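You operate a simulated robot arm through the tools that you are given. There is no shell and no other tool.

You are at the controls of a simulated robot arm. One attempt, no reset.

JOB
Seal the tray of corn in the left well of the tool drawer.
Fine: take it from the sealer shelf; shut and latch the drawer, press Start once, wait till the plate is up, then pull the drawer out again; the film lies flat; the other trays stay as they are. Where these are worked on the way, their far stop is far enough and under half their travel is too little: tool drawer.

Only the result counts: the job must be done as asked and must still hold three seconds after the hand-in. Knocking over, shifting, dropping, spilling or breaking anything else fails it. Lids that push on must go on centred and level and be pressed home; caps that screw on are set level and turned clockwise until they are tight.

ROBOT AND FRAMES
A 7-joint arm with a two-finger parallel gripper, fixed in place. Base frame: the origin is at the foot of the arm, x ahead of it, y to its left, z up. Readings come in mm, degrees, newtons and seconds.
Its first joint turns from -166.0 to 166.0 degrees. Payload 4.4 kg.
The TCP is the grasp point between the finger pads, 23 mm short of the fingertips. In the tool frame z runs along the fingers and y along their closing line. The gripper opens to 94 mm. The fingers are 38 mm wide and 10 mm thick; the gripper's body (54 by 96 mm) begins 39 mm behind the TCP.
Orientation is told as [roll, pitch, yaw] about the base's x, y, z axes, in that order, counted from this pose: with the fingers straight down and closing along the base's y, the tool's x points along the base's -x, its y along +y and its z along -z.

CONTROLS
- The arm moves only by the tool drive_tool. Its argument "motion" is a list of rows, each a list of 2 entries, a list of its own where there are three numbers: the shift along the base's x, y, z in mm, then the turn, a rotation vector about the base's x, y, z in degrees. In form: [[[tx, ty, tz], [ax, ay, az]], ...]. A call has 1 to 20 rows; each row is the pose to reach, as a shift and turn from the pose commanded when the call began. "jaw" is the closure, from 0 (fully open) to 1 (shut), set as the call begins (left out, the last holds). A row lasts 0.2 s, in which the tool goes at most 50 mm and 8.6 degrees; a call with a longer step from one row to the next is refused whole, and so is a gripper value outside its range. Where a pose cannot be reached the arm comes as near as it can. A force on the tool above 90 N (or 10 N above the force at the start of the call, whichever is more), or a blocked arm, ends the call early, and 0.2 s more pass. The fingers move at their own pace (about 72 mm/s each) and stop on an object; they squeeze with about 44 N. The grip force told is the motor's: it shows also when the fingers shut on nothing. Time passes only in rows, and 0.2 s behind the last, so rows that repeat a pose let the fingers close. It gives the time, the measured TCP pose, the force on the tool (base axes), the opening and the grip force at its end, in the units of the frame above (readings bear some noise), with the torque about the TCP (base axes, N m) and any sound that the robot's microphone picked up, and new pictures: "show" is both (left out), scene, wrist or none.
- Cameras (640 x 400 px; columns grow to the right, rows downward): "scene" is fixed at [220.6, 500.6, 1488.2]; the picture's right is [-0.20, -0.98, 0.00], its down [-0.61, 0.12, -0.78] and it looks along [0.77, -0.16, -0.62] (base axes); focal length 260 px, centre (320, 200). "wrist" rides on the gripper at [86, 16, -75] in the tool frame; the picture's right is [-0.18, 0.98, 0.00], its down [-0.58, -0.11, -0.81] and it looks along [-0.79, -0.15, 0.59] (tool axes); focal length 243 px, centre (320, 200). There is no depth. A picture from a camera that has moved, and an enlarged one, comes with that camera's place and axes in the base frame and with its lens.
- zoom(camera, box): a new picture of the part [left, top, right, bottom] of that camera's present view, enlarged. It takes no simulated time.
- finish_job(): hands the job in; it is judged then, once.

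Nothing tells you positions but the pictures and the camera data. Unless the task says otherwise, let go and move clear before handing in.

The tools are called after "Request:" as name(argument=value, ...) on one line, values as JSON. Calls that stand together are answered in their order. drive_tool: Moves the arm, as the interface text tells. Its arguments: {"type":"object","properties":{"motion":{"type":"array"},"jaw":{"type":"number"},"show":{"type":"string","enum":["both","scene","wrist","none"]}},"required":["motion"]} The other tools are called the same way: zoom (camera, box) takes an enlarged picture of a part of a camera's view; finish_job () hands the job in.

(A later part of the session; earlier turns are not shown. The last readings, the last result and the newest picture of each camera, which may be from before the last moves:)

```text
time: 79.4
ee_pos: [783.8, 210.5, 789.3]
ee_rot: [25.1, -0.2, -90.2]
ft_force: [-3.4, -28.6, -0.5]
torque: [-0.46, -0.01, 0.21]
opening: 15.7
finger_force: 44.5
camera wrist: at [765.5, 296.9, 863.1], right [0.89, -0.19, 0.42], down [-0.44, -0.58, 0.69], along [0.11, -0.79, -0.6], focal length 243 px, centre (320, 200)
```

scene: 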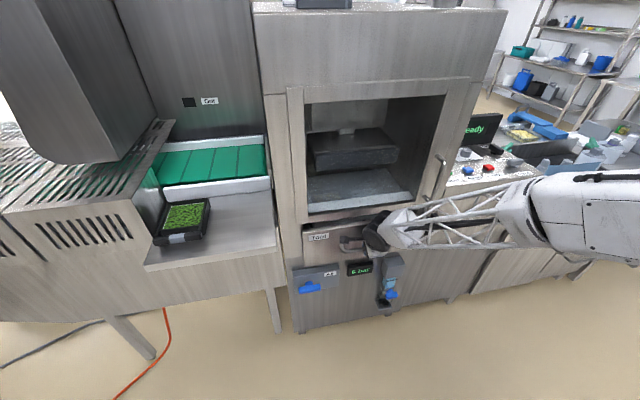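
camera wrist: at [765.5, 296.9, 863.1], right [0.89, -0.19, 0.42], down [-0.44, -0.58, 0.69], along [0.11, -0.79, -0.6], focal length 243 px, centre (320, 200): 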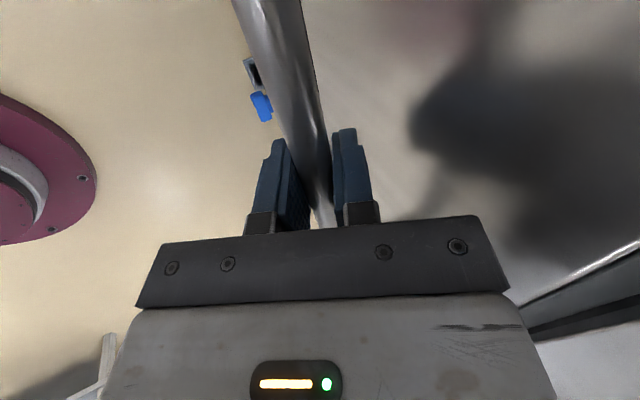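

Request:
zoom(camera="scene", box=[285, 220, 425, 330])

Request:
zoom(camera="scene", box=[290, 255, 350, 300])

Request:
zoom(camera="scene", box=[340, 245, 410, 320])

```text
3.64 times, centred on (355, 275) of scene
camera zoom: at [220.6, 500.6, 1488.2], right [-0.2, -0.98, 0.0], down [-0.61, 0.12, -0.78], along [0.77, -0.16, -0.62], focal length 946 px, centre (193, -73)
```

zoom: 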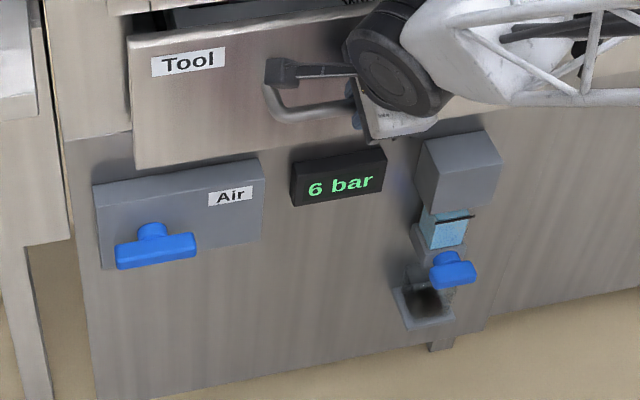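

```text
8.89 times, centred on (320, 278) of scene
camera zoom: at [220.6, 500.6, 1488.2], right [-0.2, -0.98, 0.0], down [-0.61, 0.12, -0.78], along [0.77, -0.16, -0.62], focal length 2314 px, centre (320, -489)
```

zoom: 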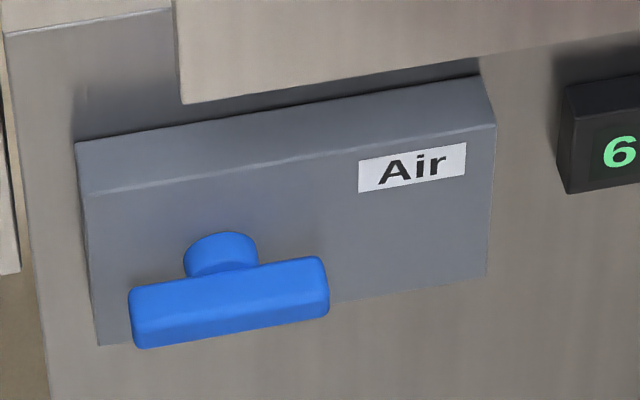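

```text
5.33 times, centred on (375, 282) of scene
camera zoom: at [220.6, 500.6, 1488.2], right [-0.2, -0.98, 0.0], down [-0.61, 0.12, -0.78], along [0.77, -0.16, -0.62], focal length 1388 px, centre (27, -240)
```

zoom: 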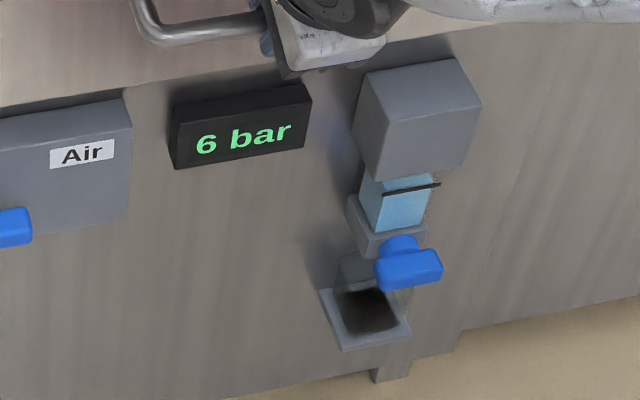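

Air is on at 6 bar. I push the drawer on to its end stop in small steps.

Request:
drive_tool(motion=[[[4, -1.5, 0], [0, 0, 0]], [[12, -1.8, 0], [0, 0, 0]], [[20, -1.8, 0], [0, 0, 0]], [[28, -1.8, 0], [0, 0, 0]], [[36, -1.8, 0], [0, 0, 0]], [[44, -1.8, 0], [0, 0, 0]], [[50, -1.8, 0], [0, 0, 0]]])

Request:
zoom(camera="scene", box=[285, 190, 465, 310])

```text
time: 80.6
ee_pos: [812.8, 208.9, 781.4]
ee_rot: [24.1, -0.4, -90.1]
ft_force: [-27.1, 3.0, 13.9]
torque: [-0.68, -0.12, -0.29]
opening: 15.7
finger_force: 45.3
stopped in row 6: the force on the tool passed its limit at 104 N (the readings are from after the stop); the commanded pose is now the measured one
camera wrist: at [795.2, 295.2, 854.9], right [0.9, -0.18, 0.4], down [-0.43, -0.57, 0.69], along [0.1, -0.8, -0.59], focal length 243 px, centre (320, 200)
```

scene: 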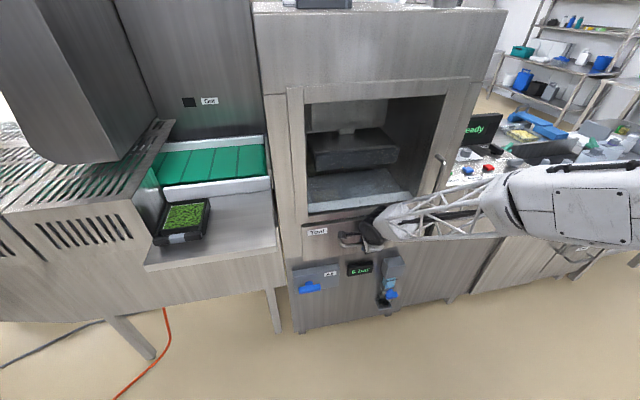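
wrist: 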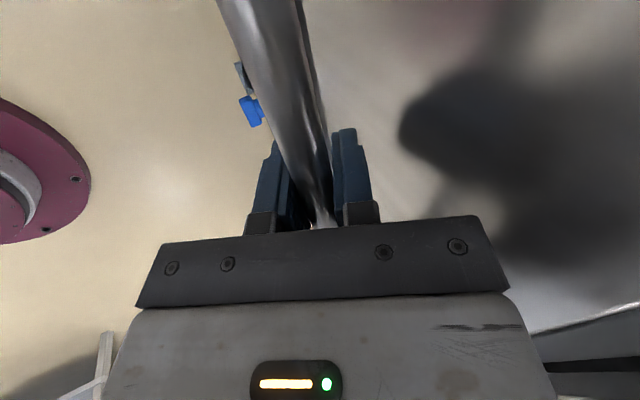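

```text
3.33 times, centred on (375, 250) of scene
camera zoom: at [220.6, 500.6, 1488.2], right [-0.2, -0.98, 0.0], down [-0.61, 0.12, -0.78], along [0.77, -0.16, -0.62], focal length 868 px, centre (137, 33)
```

zoom: 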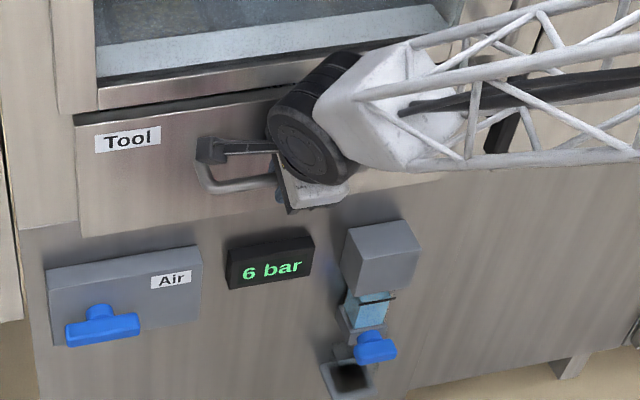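

The drawer hit its hard stop after about 335 mm of travel (panel against the machine face). I let go of the handle and back off.

Request:
drive_tool(motion=[[[0, 0, 0], [0, 0, 0]], [[0, 0, 0], [0, 0, 0]]], jaw=0.66, show="none")

Request:
drive_tool(motion=[[[-8.5, 0, 18], [0, 0, 0]], [[-17, 0, 36], [0, 0, 0]], [[-30, 0, 60], [0, 0, 0]], [[-60, 0, 80], [0, 0, 0]], [[-100, 0, 100], [0, 0, 0]], [[-140, -10, 115], [0, 0, 0]], [[-185, -20, 120], [0, 0, 0]], [[-230, -30, 120], [0, 0, 0]]])

Request:
zoom(camera="scene", box=[285, 190, 465, 310])

```text
time: 81.2
ee_pos: [811.9, 207.9, 780.7]
ee_rot: [24.1, -0.4, -90.1]
ft_force: [-0.6, -0.5, -0.3]
torque: [0.02, -0.01, 0.0]
opening: 32.0
finger_force: 0.0
```

```text
time: 83.0
ee_pos: [581.2, 177.5, 902.7]
ee_rot: [24.2, -0.5, -90.3]
ft_force: [-0.3, 0.0, -0.1]
torque: [0.0, 0.0, 0.01]
opening: 31.9
finger_force: 0.1
camera wrist: at [564.4, 264.3, 976.3], right [0.9, -0.18, 0.4], down [-0.43, -0.57, 0.7], along [0.1, -0.8, -0.59], focal length 243 px, centre (320, 200)
```

scene: 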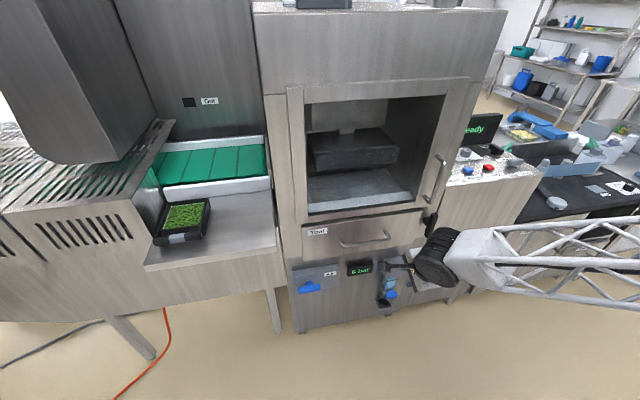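
wrist: 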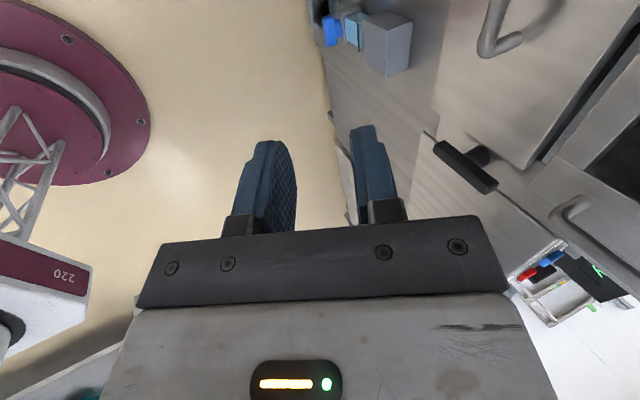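

```text
3.33 times, centred on (375, 250) of scene
camera zoom: at [220.6, 500.6, 1488.2], right [-0.2, -0.98, 0.0], down [-0.61, 0.12, -0.78], along [0.77, -0.16, -0.62], focal length 868 px, centre (137, 33)
```

zoom: 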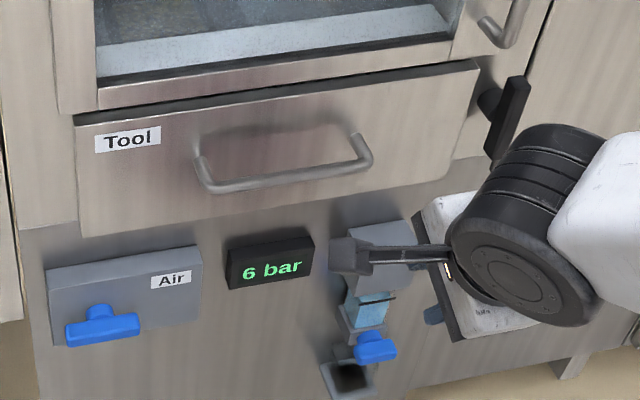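

Request:
zoom(camera="wrist", box=[400, 90, 560, 230])

Request:
zoom(camera="scene", box=[395, 195, 455, 255])

```text
2.86 times, centred on (480, 160) of wrist
camera zoom: at [564.4, 264.3, 976.3], right [0.9, -0.18, 0.4], down [-0.43, -0.57, 0.7], along [0.1, -0.8, -0.59], focal length 693 px, centre (-137, 314)
```

zoom: 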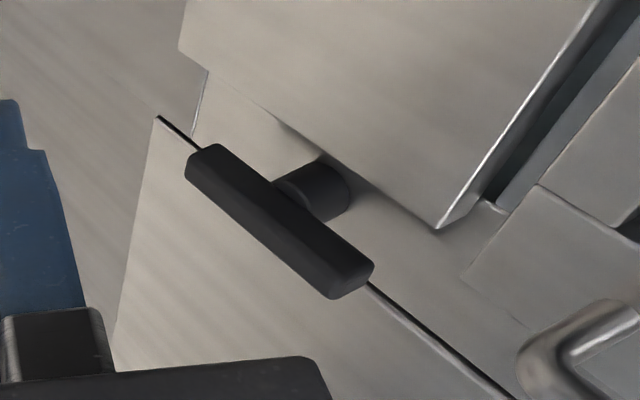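

```text
6.67 times, centred on (425, 225) of scene
camera zoom: at [220.6, 500.6, 1488.2], right [-0.2, -0.98, 0.0], down [-0.61, 0.12, -0.78], along [0.77, -0.16, -0.62], focal length 1735 px, centre (-380, 33)
```

zoom: 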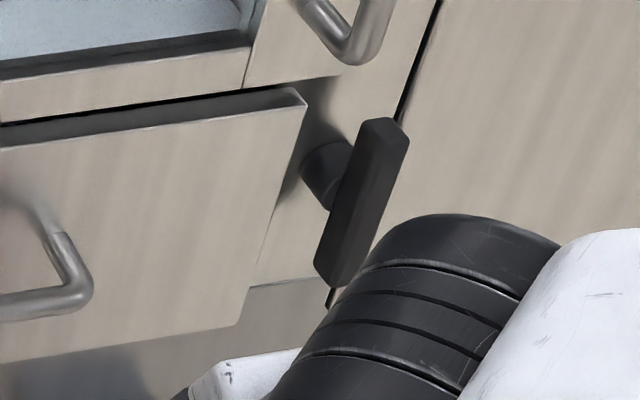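

The drawer is shut. The latch lever's centre is about (832, −48, 803), standing on a round boss. I'll grip it with a horizontal tool (pointing +x) and roll it; first I test that orientation in free space in front.

Request:
drive_tool(motion=[[[8, -40, -5], [0, 0, 0]], [[16, -80, -10], [0, 0, 0]], [[24, -120, -20], [0, 0, 0]], [[32, -160, -30], [0, 0, 0]], [[40, -195, -40], [0, 0, 0]], [[40, -225, -45], [0, 0, 0]], [[40, -225, -45], [0, -8, 0]], [[40, -225, -45], [0, -16, 0]], [[40, -225, -45], [0, -24, 0]], [[40, -225, -45], [0, -32, 0]], [[40, -225, -45], [0, -40, 0]], [[40, -225, -45], [0, -48, 0]], [[40, -225, -45], [0, -56, 0]], [[40, -225, -45], [0, -64, 0]], [[40, -225, -45], [0, -65.8, 0]]])

```text
time: 86.2
ee_pos: [615.3, -84.3, 861.8]
ee_rot: [89.9, 0.0, -88.8]
ft_force: [0.0, -0.7, -0.6]
torque: [0.01, 0.03, 0.0]
opening: 31.9
finger_force: 0.0
out of reach, approached as far as the arm can: row 10, 11, 12, 13, 14, 15
camera wrist: at [537.3, -0.1, 878.7], right [0.01, -0.18, 0.98], down [-0.79, -0.6, -0.11], along [0.61, -0.78, -0.15], focal length 243 px, centre (320, 200)
```

scene: 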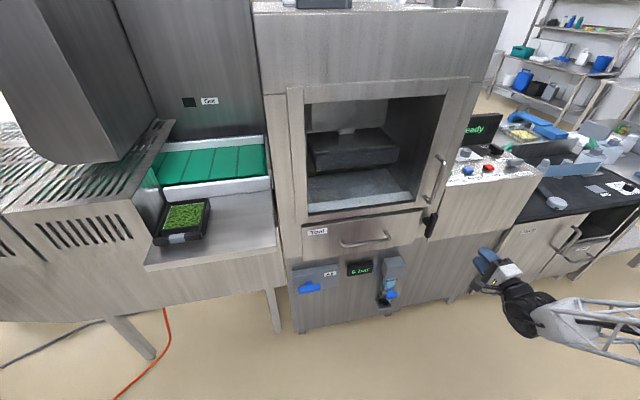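
wrist: 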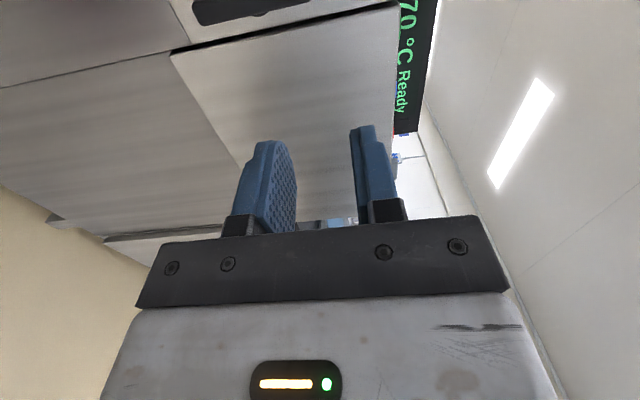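

The horizontal orientation works. I roll the tool −90° so the fingers close along y, moving closer in front of the lever.

Request:
drive_tool(motion=[[[10, 4, -6], [0, 0, 0]], [[25, 10, -16], [0, 0, 0]], [[40, 18, -26], [-6, 0, 0]], [[50, 24, -36], [-14, 0, 0]], [[58, 28, -44], [-22, 0, 0]], [[64, 32, -50], [-30, 0, 0]], [[68, 34, -55], [-38, 0, 0]], [[72, 36, -59], [-46, 0, 0]], [[75, 36, -59], [-54, 0, 0]], [[75, 36, -59], [-62, 0, 0]], [[75, 36, -59], [-70, 0, 0]], [[75, 36, -59], [-78, 0, 0]], [[75, 36, -59], [-86, 0, 0]], [[75, 36, -59], [-90, 0, 0]], [[75, 36, -59], [-90, 0, 0]]])

```text
time: 89.4
ee_pos: [686.9, -90.4, 806.1]
ee_rot: [-103.5, -89.4, 106.2]
ft_force: [-0.4, -0.5, -0.4]
torque: [0.0, -0.03, -0.01]
opening: 32.1
finger_force: 0.1
out of reach, approached as far as the arm can: row 1, 2, 3, 4, 5, 6, 7, 8, 9, 10, 11, 12, 13, 14, 15
camera wrist: at [610.6, -79.7, 719.5], right [-0.04, 0.98, 0.17], down [-0.8, -0.14, 0.58], along [0.6, -0.11, 0.8], focal length 243 px, centre (320, 200)
```

scene: 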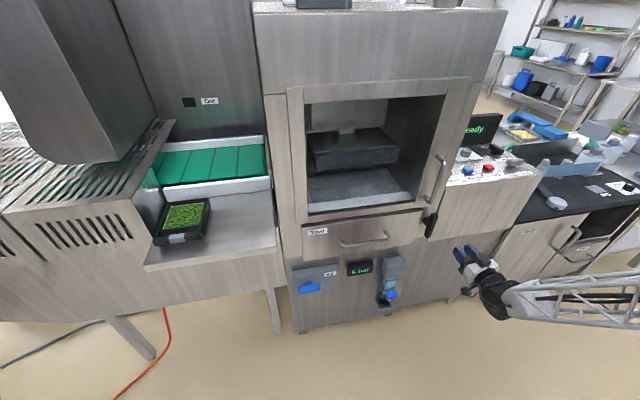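
wrist: 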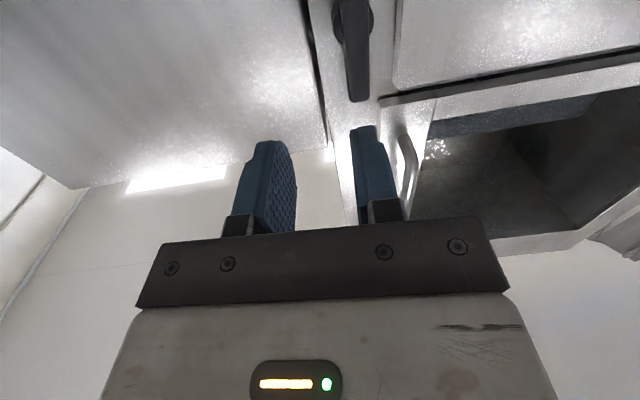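

Request:
drive_tool(motion=[[[15, 0, 0], [0, 0, 0]], [[30, 0, 0], [0, 0, 0]], [[45, 0, 0], [0, 0, 0]], [[60, 0, 0], [0, 0, 0]], [[60, 0, 0], [0, 0, 0]]])

```text
time: 90.6
ee_pos: [740.4, -117.9, 807.4]
ee_rot: [-177.0, -89.7, 178.2]
ft_force: [1.6, 0.5, -1.1]
torque: [-0.01, 0.02, -0.04]
opening: 32.0
finger_force: 0.0
out of reach, approached as far as the arm can: row 1, 2, 3, 4, 5
camera wrist: at [664.9, -103.6, 719.4], right [-0.02, 0.98, 0.18], down [-0.81, -0.12, 0.58], along [0.59, -0.14, 0.8], focal length 243 px, centre (320, 200)
```

scene: 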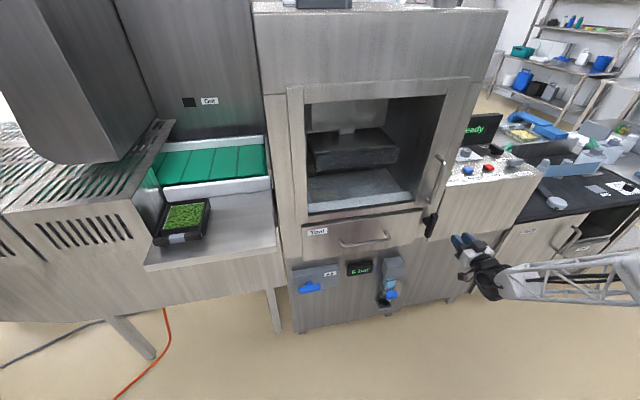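
wrist: 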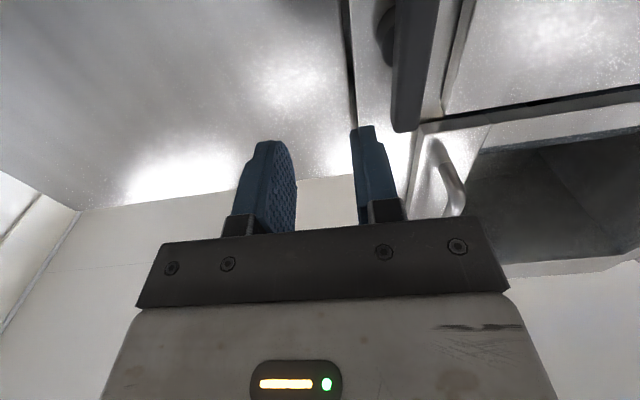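

That pose is at the arm's limits. Instead I'll turn the lever by pushing its upper end sideways with closed fingertips, tool tilted 45°. I back off, close the jaw and set that tilt.

Request:
drive_tool(motion=[[[-15, 0, 15], [0, 5, 0]], [[-30, 0, 30], [0, 12, 0]], [[-40, 0, 45], [0, 20, 0]], [[-50, 0, 60], [0, 28, 0]], [[-55, 0, 70], [0, 36, 0]], [[-60, 0, 80], [0, 45, 0]], [[-60, 0, 80], [0, 45, 0]]], jaw=1)

```text
refused: row 6 steps farther than a row can; nothing moved
```

Request:
drive_tool(motion=[[[-15, 0, 15], [0, 6, 0]], [[-30, 0, 30], [0, 14, 0]], [[-40, 0, 45], [0, 22, 0]], [[-50, 0, 60], [0, 30, 0]], [[-55, 0, 70], [0, 38, 0]], [[-60, 0, 80], [0, 45, 0]], [[-60, 0, 80], [0, 45, 0]]], jaw=1)

```text
time: 92.2
ee_pos: [680.4, -118.2, 886.0]
ee_rot: [0.0, -45.4, -0.1]
ft_force: [0.4, 0.4, -0.4]
torque: [0.01, 0.02, -0.01]
opening: 0.0
finger_force: 42.8
camera wrist: at [564.2, -101.9, 876.4], right [0.13, 0.98, 0.13], down [-0.17, -0.11, 0.98], along [0.98, -0.15, 0.15], focal length 243 px, centre (320, 200)
```

scene: 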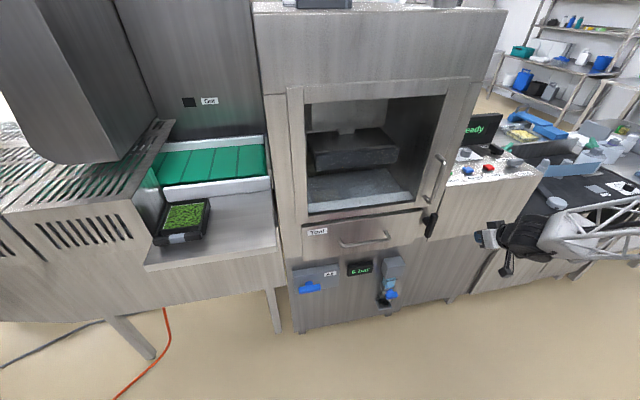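
wrist: 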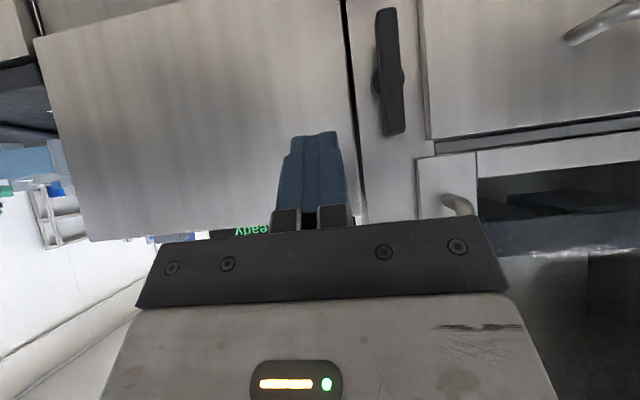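

Request:
zoom(camera="wrist", box=[320, 0, 500, 160])

```text
2.50 times, centred on (410, 80) of wrist
camera zoom: at [564.2, -101.9, 876.4], right [0.13, 0.98, 0.13], down [-0.17, -0.11, 0.98], along [0.98, -0.15, 0.15], focal length 606 px, centre (95, 500)
```

zoom: 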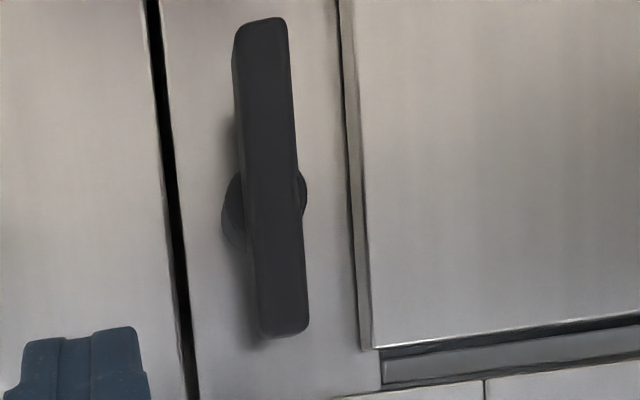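

The lever is seen clearly: centre (y −54, z 800), about 115 mm long, 18 mm wide. I'll push its top end to the right (clockwise from the front). First I bring the closed fingertips in front, just left of the lever's top.

Request:
drive_tool(motion=[[[20, 30, 0], [0, 0, 0]], [[45, 62, -10], [0, 0, 0]], [[65, 85, -22], [0, 0, 0]], [[80, 94, -36], [0, 0, 0]], [[80, 94, -36], [0, 0, 0]]])

Request:
zoom(camera="wrist", box=[220, 0, 420, 180])

```text
time: 93.4
ee_pos: [760.7, -24.7, 849.0]
ee_rot: [0.1, -45.5, 0.1]
ft_force: [0.7, 0.2, -0.5]
torque: [0.06, 0.01, 0.01]
opening: 0.0
finger_force: 42.5
camera wrist: at [645.2, -9.2, 839.8], right [0.13, 0.98, 0.13], down [-0.17, -0.11, 0.98], along [0.98, -0.15, 0.15], focal length 243 px, centre (320, 200)
```

scene: 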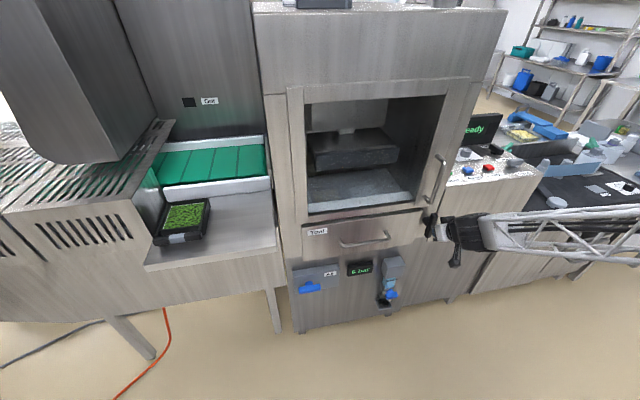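
wrist: 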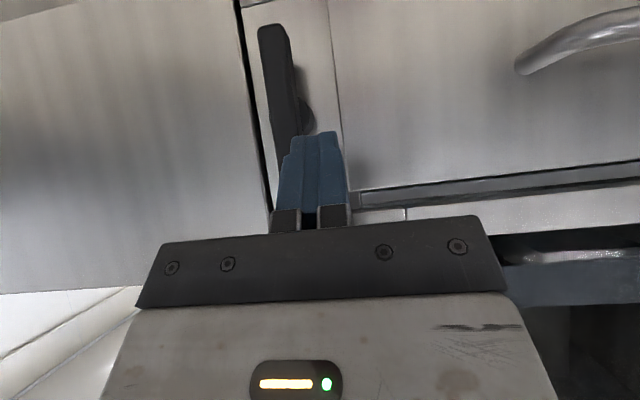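

```text
2.22 times, centred on (320, 90) of wrist
camera zoom: at [645.2, -9.2, 839.8], right [0.13, 0.98, 0.13], down [-0.17, -0.11, 0.98], along [0.98, -0.15, 0.15], focal length 539 px, centre (320, 444)
```

zoom: 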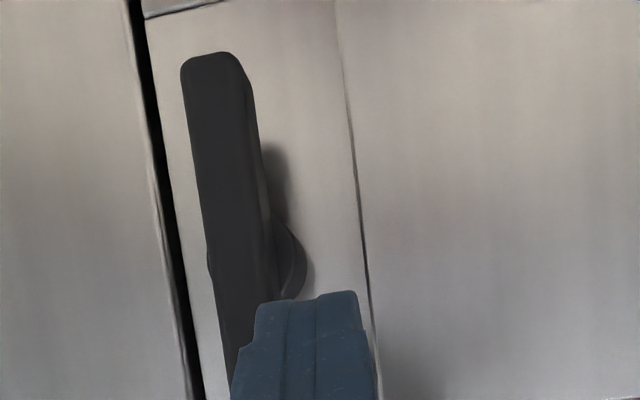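

Request:
drive_tool(motion=[[[20, -2, 0], [0, 0, 0]], [[38, -2, 0], [0, 0, 0]], [[50, -2, 0], [0, 0, 0]], [[55, -2, 0], [0, 0, 0]], [[55, -2, 0], [0, 0, 0]]])

Request:
zoom(camera="wrist", box=[200, 0, 440, 200])

Request:
zoom(camera="scene", box=[395, 180, 475, 260])

```text
time: 94.6
ee_pos: [814.4, -26.2, 849.2]
ee_rot: [0.0, -45.5, 0.0]
ft_force: [0.4, -0.4, -0.1]
torque: [0.0, -0.03, 0.0]
opening: 0.0
finger_force: 42.5
camera wrist: at [699.4, -9.6, 839.7], right [0.13, 0.98, 0.13], down [-0.17, -0.11, 0.98], along [0.98, -0.15, 0.15], focal length 243 px, centre (320, 200)
```

scene: 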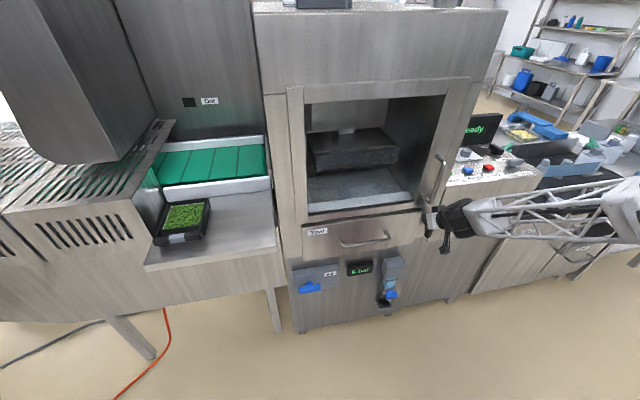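
wrist: 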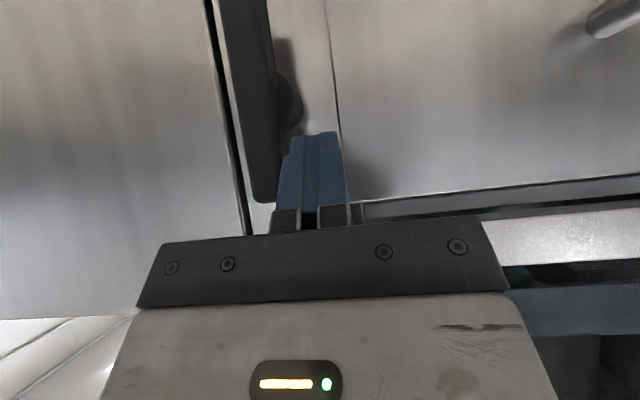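

```text
2.00 times, centred on (320, 100) of wrist
camera zoom: at [699.4, -9.6, 839.7], right [0.13, 0.98, 0.13], down [-0.17, -0.11, 0.98], along [0.98, -0.15, 0.15], focal length 485 px, centre (320, 400)
```

zoom: 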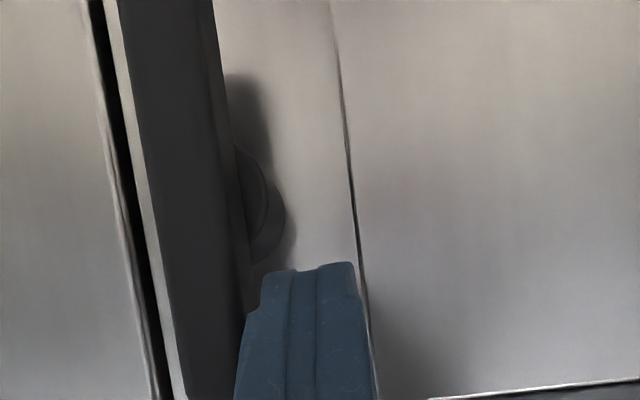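

```text
5.00 times, centred on (435, 220) of scene
camera zoom: at [220.6, 500.6, 1488.2], right [-0.2, -0.98, 0.0], down [-0.61, 0.12, -0.78], along [0.77, -0.16, -0.62], focal length 1301 px, centre (-255, 100)
```

zoom: 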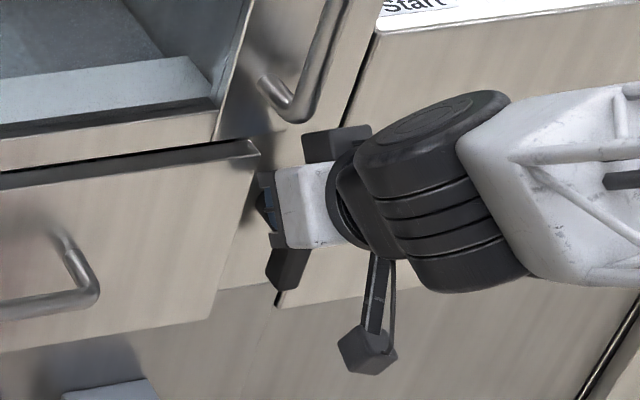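

Request:
drive_tool(motion=[[[0, -6, 0], [0, 0, 0]], [[0, -11, 0], [0, 0, 0]], [[0, -15, 0], [0, 0, 0]], [[0, -19, 1], [0, 0, 0]], [[0, -22, 1], [0, 0, 0]]])

Request:
zoom(camera="wrist", box=[200, 0, 440, 200])

```text
time: 95.8
ee_pos: [814.5, -48.2, 851.5]
ee_rot: [0.0, -45.5, 0.0]
ft_force: [-5.7, 1.2, 1.6]
torque: [0.08, 0.1, -0.02]
opening: 0.0
finger_force: 42.9
camera wrist: at [698.6, -32.2, 840.9], right [0.13, 0.98, 0.13], down [-0.17, -0.11, 0.98], along [0.98, -0.15, 0.15], focal length 243 px, centre (320, 200)
```

scene: 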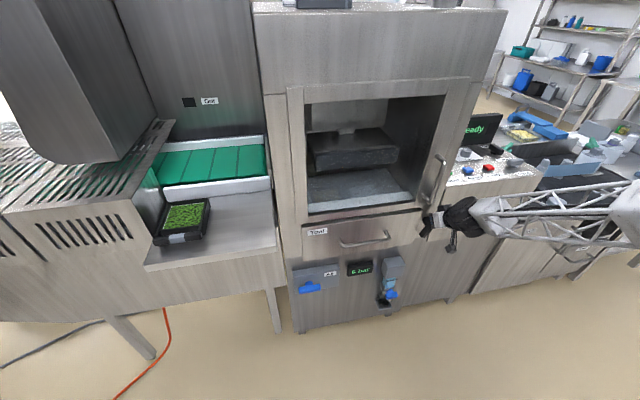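
wrist: 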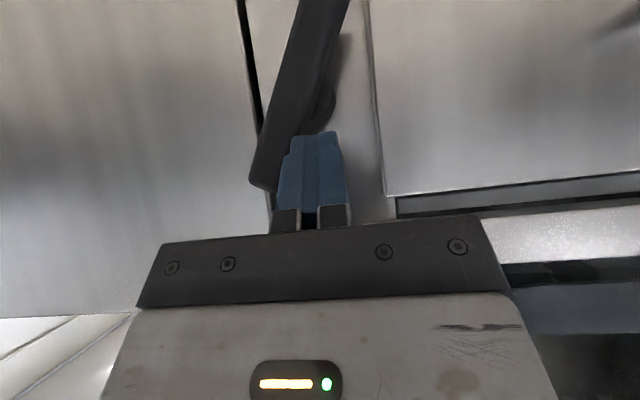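

```text
2.00 times, centred on (320, 100) of wrist
camera zoom: at [698.6, -32.2, 840.9], right [0.13, 0.98, 0.13], down [-0.17, -0.11, 0.98], along [0.98, -0.15, 0.15], focal length 485 px, centre (320, 400)
```

zoom: 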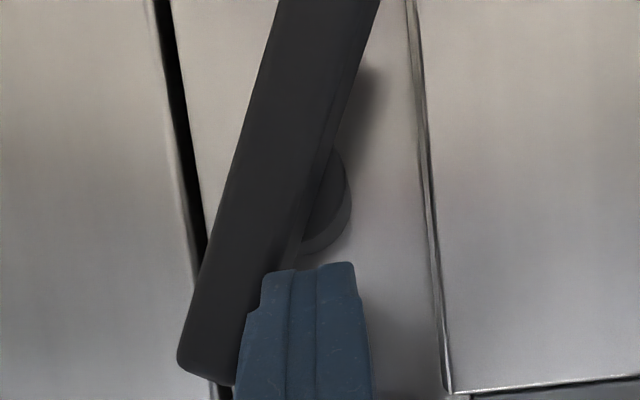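

The lever turns freely this way. I continue along its arc.

Request:
drive_tool(motion=[[[0, -4, -0.5], [0, 0, 0]], [[0, -8, -1.5], [0, 0, 0]], [[0, -12, -3.5], [0, 0, 0]], [[0, -16, -6.5], [0, 0, 0]], [[0, -20, -9.5], [0, 0, 0]], [[0, -24, -13], [0, 0, 0]], [[0, -27, -17], [0, 0, 0]], [[0, -30, -21], [0, 0, 0]]])

Request:
zoom(camera="wrist", box=[200, 0, 440, 200])

```text
time: 97.6
ee_pos: [814.8, -74.6, 834.6]
ee_rot: [0.2, -45.7, 0.1]
ft_force: [-52.8, 8.8, 27.9]
torque: [0.14, 1.06, 0.4]
opening: 0.0
finger_force: 42.5
stopped in row 8: the force on the tool passed its limit at 110 N (the readings are from after the stop); the commanded pose is now the measured one
camera wrist: at [699.4, -58.9, 824.9], right [0.12, 0.98, 0.13], down [-0.17, -0.11, 0.98], along [0.98, -0.14, 0.15], focal length 243 px, centre (320, 200)
```

scene: 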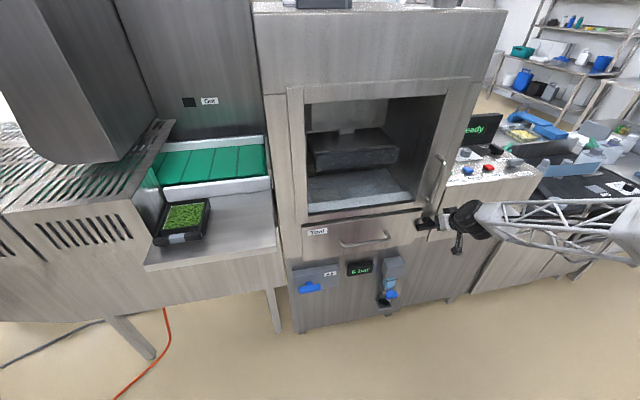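
wrist: 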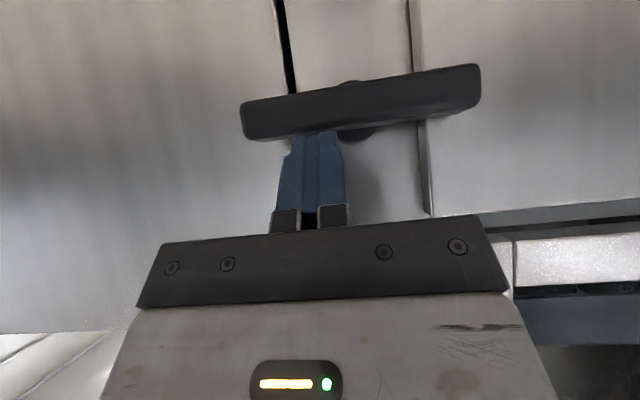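

```text
2.00 times, centred on (320, 100) of wrist
camera zoom: at [699.4, -58.9, 824.9], right [0.12, 0.98, 0.13], down [-0.17, -0.11, 0.98], along [0.98, -0.14, 0.15], focal length 485 px, centre (320, 400)
```

zoom: 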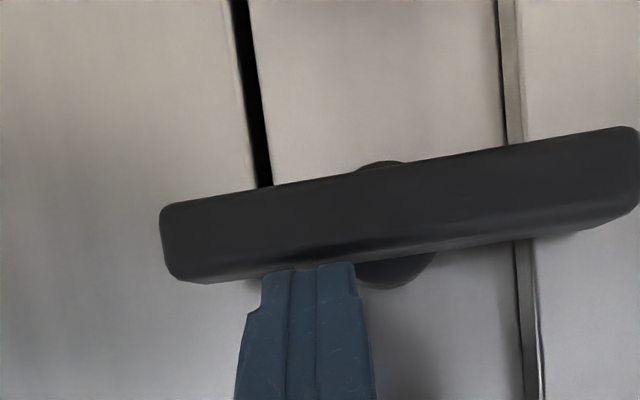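

The lever is now horizontal across the drawer front's right edge and hit its stop. I back off and check.

Request:
drive_tool(motion=[[[-8, 0, 6], [0, 0, 0]], [[-25, 0, 15], [0, 0, 0]], [[-60, 0, 30], [0, 0, 0]], [[-105, 0, 40], [0, 0, 0]], [[-140, 10, 45], [0, 0, 0]]])

Request:
zoom(camera="wrist", box=[240, 0, 560, 240])

Request:
zoom(camera="scene", box=[395, 180, 475, 260])

```text
time: 98.8
ee_pos: [675.4, -65.6, 878.6]
ee_rot: [0.1, -45.5, 0.0]
ft_force: [0.0, 0.7, -0.3]
torque: [0.03, -0.03, -0.02]
opening: 0.0
finger_force: 42.6
camera wrist: at [560.4, -50.5, 869.2], right [0.13, 0.98, 0.13], down [-0.17, -0.11, 0.98], along [0.98, -0.15, 0.15], focal length 243 px, centre (320, 200)
```

scene: 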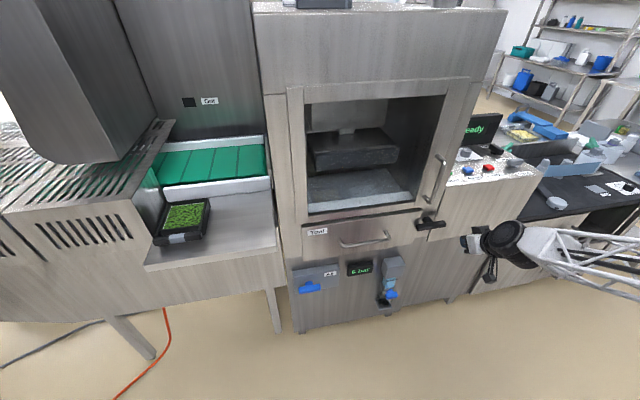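
wrist: 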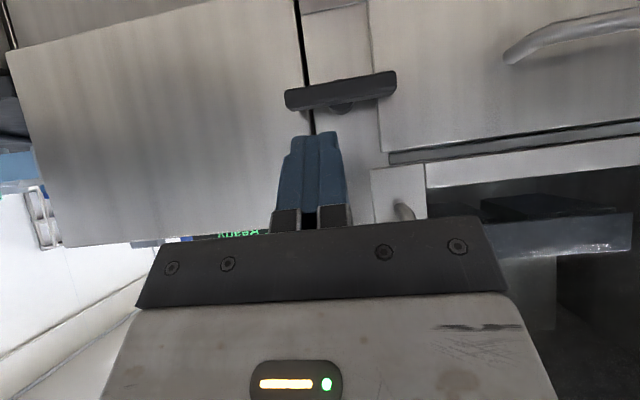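

```text
1.67 times, centred on (400, 120) of wrist
camera zoom: at [560.4, -50.5, 869.2], right [0.13, 0.98, 0.13], down [-0.17, -0.11, 0.98], along [0.98, -0.15, 0.15], focal length 404 px, centre (187, 333)
```

zoom: 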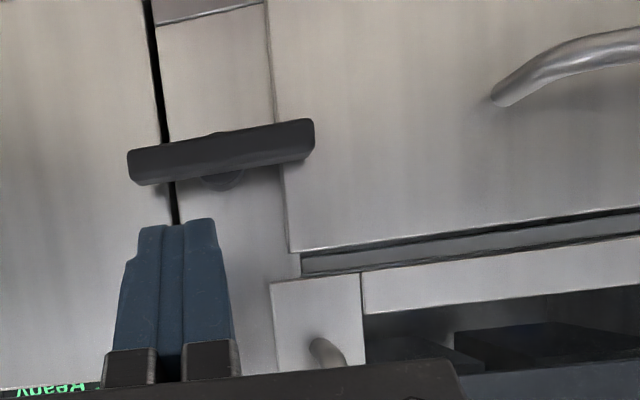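

```text
5.00 times, centred on (435, 220) of scene
camera zoom: at [220.6, 500.6, 1488.2], right [-0.2, -0.98, 0.0], down [-0.61, 0.12, -0.78], along [0.77, -0.16, -0.62], focal length 1301 px, centre (-255, 100)
```

zoom: 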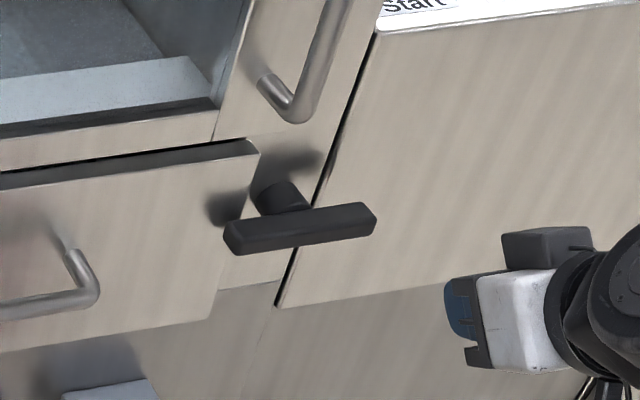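

The drawer is shut and latched. Now I go to look at the Start button from above with the tool straight down.

Request:
drive_tool(motion=[[[5, -20, 36], [0, 7.5, 0]], [[12, -45, 72], [0, 15, 0]], [[22, -70, 108], [0, 22.5, 0]], [[35, -95, 142], [0, 30, 0]], [[50, -120, 172], [0, 37.5, 0]], [[65, -145, 200], [0, 45.5, 0]], [[65, -145, 200], [0, 45.5, 0]]])

Request:
zoom(camera="wrist", box=[200, 60, 520, 240])

```text
time: 100.4
ee_pos: [740.2, -211.0, 1079.4]
ee_rot: [0.2, 0.0, 0.0]
ft_force: [1.2, -1.2, 1.0]
torque: [-0.01, 0.01, 0.02]
opening: 0.0
finger_force: 42.6
camera wrist: at [652.1, -195.0, 1153.2], right [0.18, 0.98, 0.0], down [0.58, -0.11, 0.81], along [0.79, -0.15, -0.59], focal length 243 px, centre (320, 200)
```

scene: 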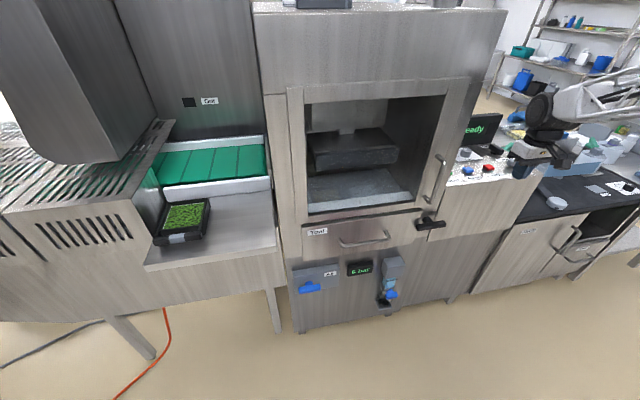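
wrist: 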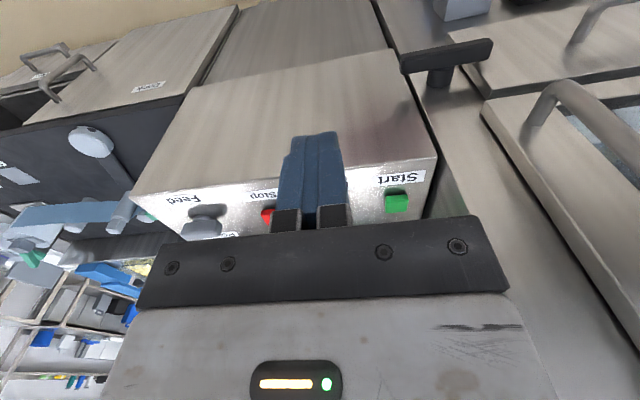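

```text
2.00 times, centred on (360, 150) of wrist
camera zoom: at [652.1, -195.0, 1153.2], right [0.18, 0.98, 0.0], down [0.58, -0.11, 0.81], along [0.79, -0.15, -0.59], focal length 485 px, centre (240, 300)
```

zoom: 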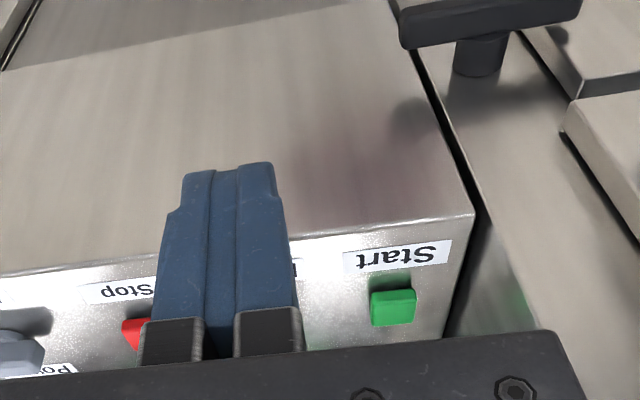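

Request:
drive_tool(motion=[[[35, 12, -8], [0, 0, 0]], [[70, 25, -18], [0, 0, 0]], [[100, 38, -30], [0, 0, 0]], [[120, 46, -40], [0, 0, 0]], [[120, 46, -40], [0, 0, 0]]])

Request:
zoom(camera="wrist", box=[240, 80, 480, 240])

```text
time: 101.6
ee_pos: [860.3, -161.9, 1038.3]
ee_rot: [0.2, 0.0, 0.0]
ft_force: [-1.0, -0.3, 0.1]
torque: [0.03, 0.04, 0.0]
opening: 0.1
finger_force: 42.2
camera wrist: at [772.3, -147.1, 1113.0], right [0.18, 0.98, 0.0], down [0.58, -0.11, 0.81], along [0.79, -0.15, -0.59], focal length 243 px, centre (320, 200)
```

scene: 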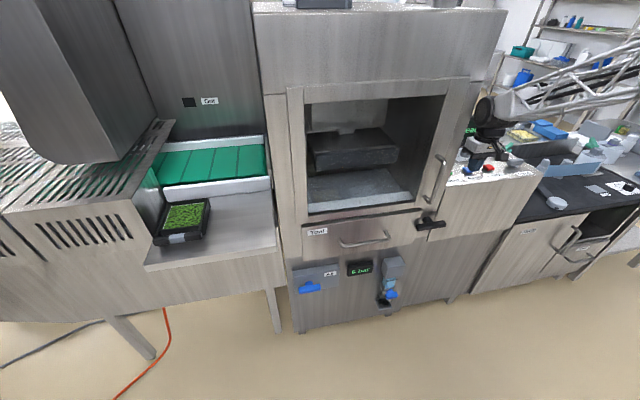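
wrist: 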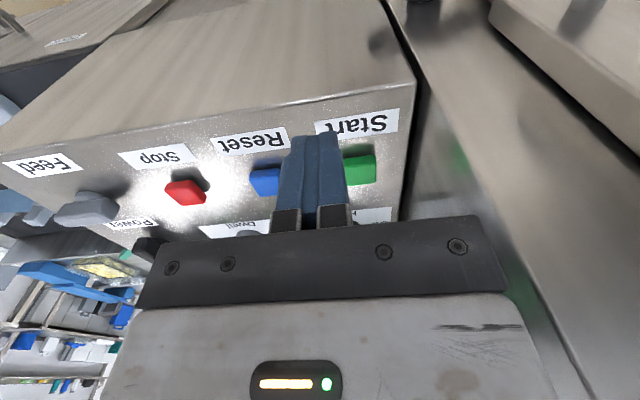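

```text
2.50 times, centred on (360, 160) of wrist
camera zoom: at [772.3, -147.1, 1113.0], right [0.18, 0.98, 0.0], down [0.58, -0.11, 0.81], along [0.79, -0.15, -0.59], focal length 606 px, centre (220, 300)
```

zoom: 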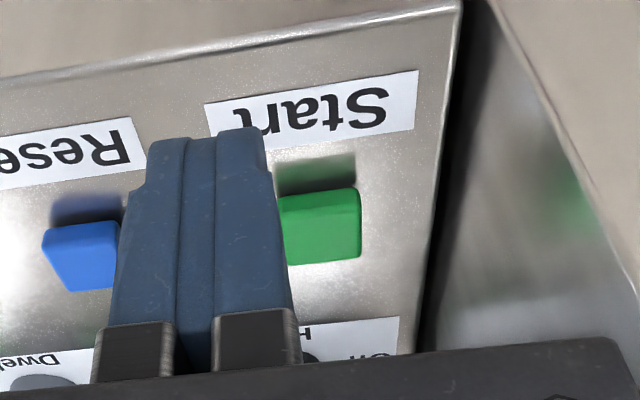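

Start's button is about (935, −142, 957). I move above it and check alignment before a single slow press.

Request:
drive_tool(motion=[[[25, 7, 0], [0, 0, 0]], [[50, 14, 0], [0, 0, 0]], [[74.7, 20, 0], [0, 0, 0]], [[74.7, 20, -20], [0, 0, 0]], [[74.7, 20, -20], [0, 0, 0]]])

Request:
zoom(camera="wrist", box=[240, 60, 480, 240])

Request:
zoom(camera="scene", box=[430, 100, 530, 190])

```text
time: 102.8
ee_pos: [935.1, -148.3, 1024.1]
ee_rot: [0.2, -0.5, -0.3]
ft_force: [-1.0, 1.3, -1.0]
torque: [-0.07, 0.0, 0.0]
opening: 0.0
finger_force: 42.4
camera wrist: at [845.6, -132.7, 1097.9], right [0.19, 0.98, 0.01], down [0.57, -0.12, 0.81], along [0.8, -0.15, -0.59], focal length 243 px, centre (320, 200)
```

scene: 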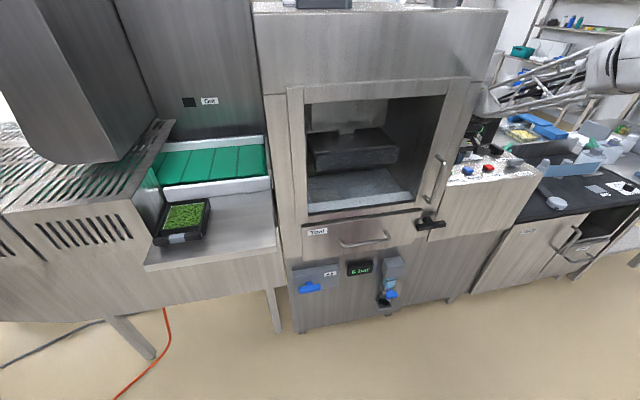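
wrist: 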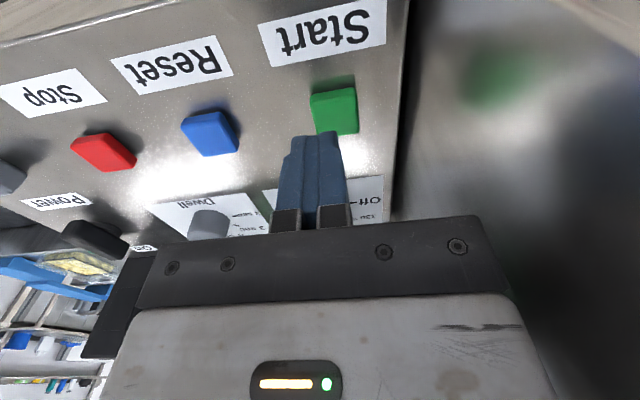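

```text
2.22 times, centred on (360, 150) of wrist
camera zoom: at [845.6, -132.7, 1097.9], right [0.19, 0.98, 0.01], down [0.57, -0.12, 0.81], along [0.8, -0.15, -0.59], focal length 539 px, centre (231, 311)
```

zoom: 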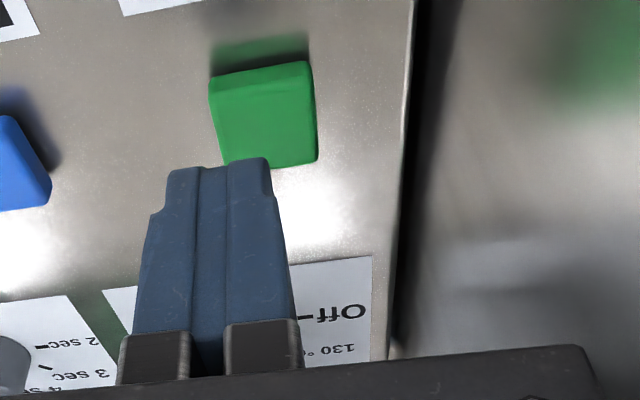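

```text
4.44 times, centred on (480, 145) of scene
camera zoom: at [220.6, 500.6, 1488.2], right [-0.2, -0.98, 0.0], down [-0.61, 0.12, -0.78], along [0.77, -0.16, -0.62], focal length 1157 px, centre (-391, 444)
```

zoom: 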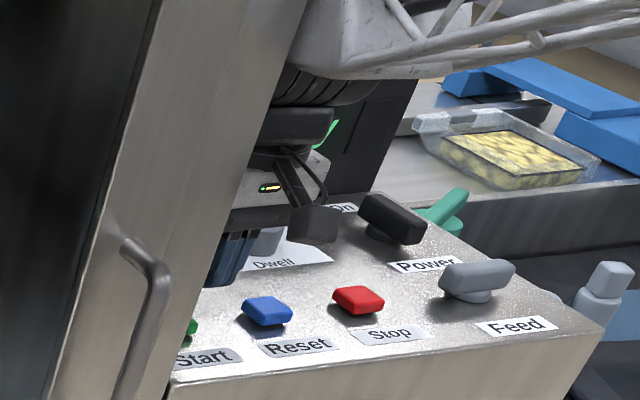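

The refined button centre is (941, −140, 959). I centre over it and come down to just above.

Request:
drive_tool(motion=[[[6, 8, 0], [0, 0, 0]], [[6, 8, -10], [0, 0, 0]], [[6, 8, -20], [0, 0, 0]], [[6, 8, -30], [0, 0, 0]], [[6, 8, -30], [0, 0, 0]]])

Request:
zoom(camera="wrist", box=[240, 60, 480, 240])

Request:
zoom(camera="scene", box=[430, 100, 530, 190])

```text
time: 104.0
ee_pos: [940.6, -150.2, 1001.9]
ee_rot: [0.2, -0.9, -0.7]
ft_force: [0.1, 0.3, 0.1]
torque: [-0.03, 0.0, 0.03]
opening: 0.0
finger_force: 42.4
camera wrist: at [851.5, -132.8, 1074.2], right [0.2, 0.98, 0.01], down [0.57, -0.12, 0.82], along [0.8, -0.16, -0.58], focal length 243 px, centre (320, 200)
```

scene: 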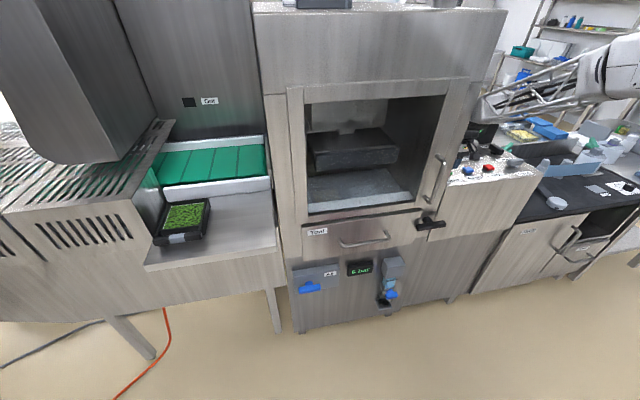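
wrist: 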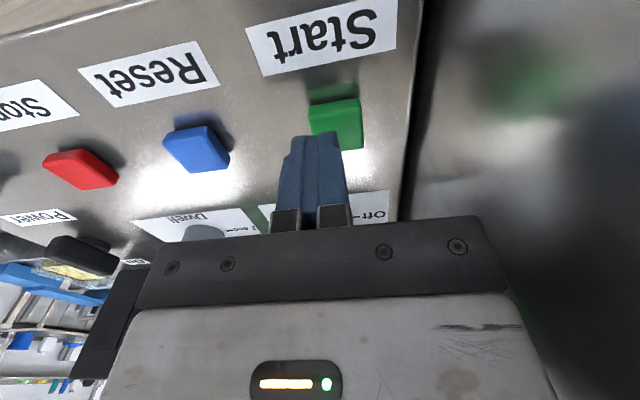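

```text
2.22 times, centred on (360, 150) of wrist
camera zoom: at [851.5, -132.8, 1074.2], right [0.2, 0.98, 0.01], down [0.57, -0.12, 0.82], along [0.8, -0.16, -0.58], focal length 539 px, centre (231, 311)
```

zoom: 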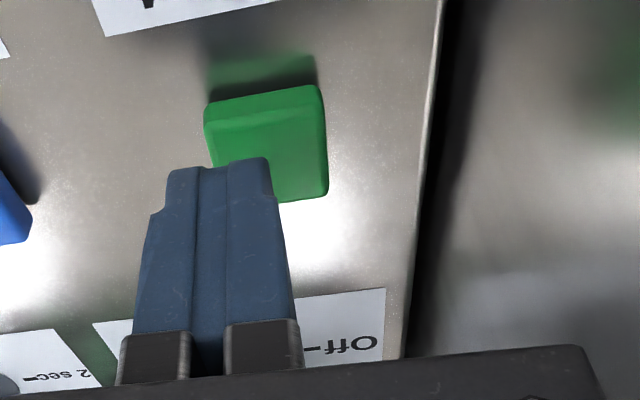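

```text
4.44 times, centred on (480, 145) of scene
camera zoom: at [220.6, 500.6, 1488.2], right [-0.2, -0.98, 0.0], down [-0.61, 0.12, -0.78], along [0.77, -0.16, -0.62], focal length 1157 px, centre (-391, 444)
```

zoom: 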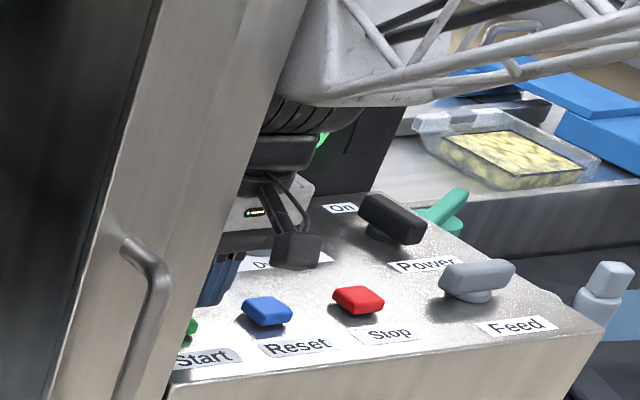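

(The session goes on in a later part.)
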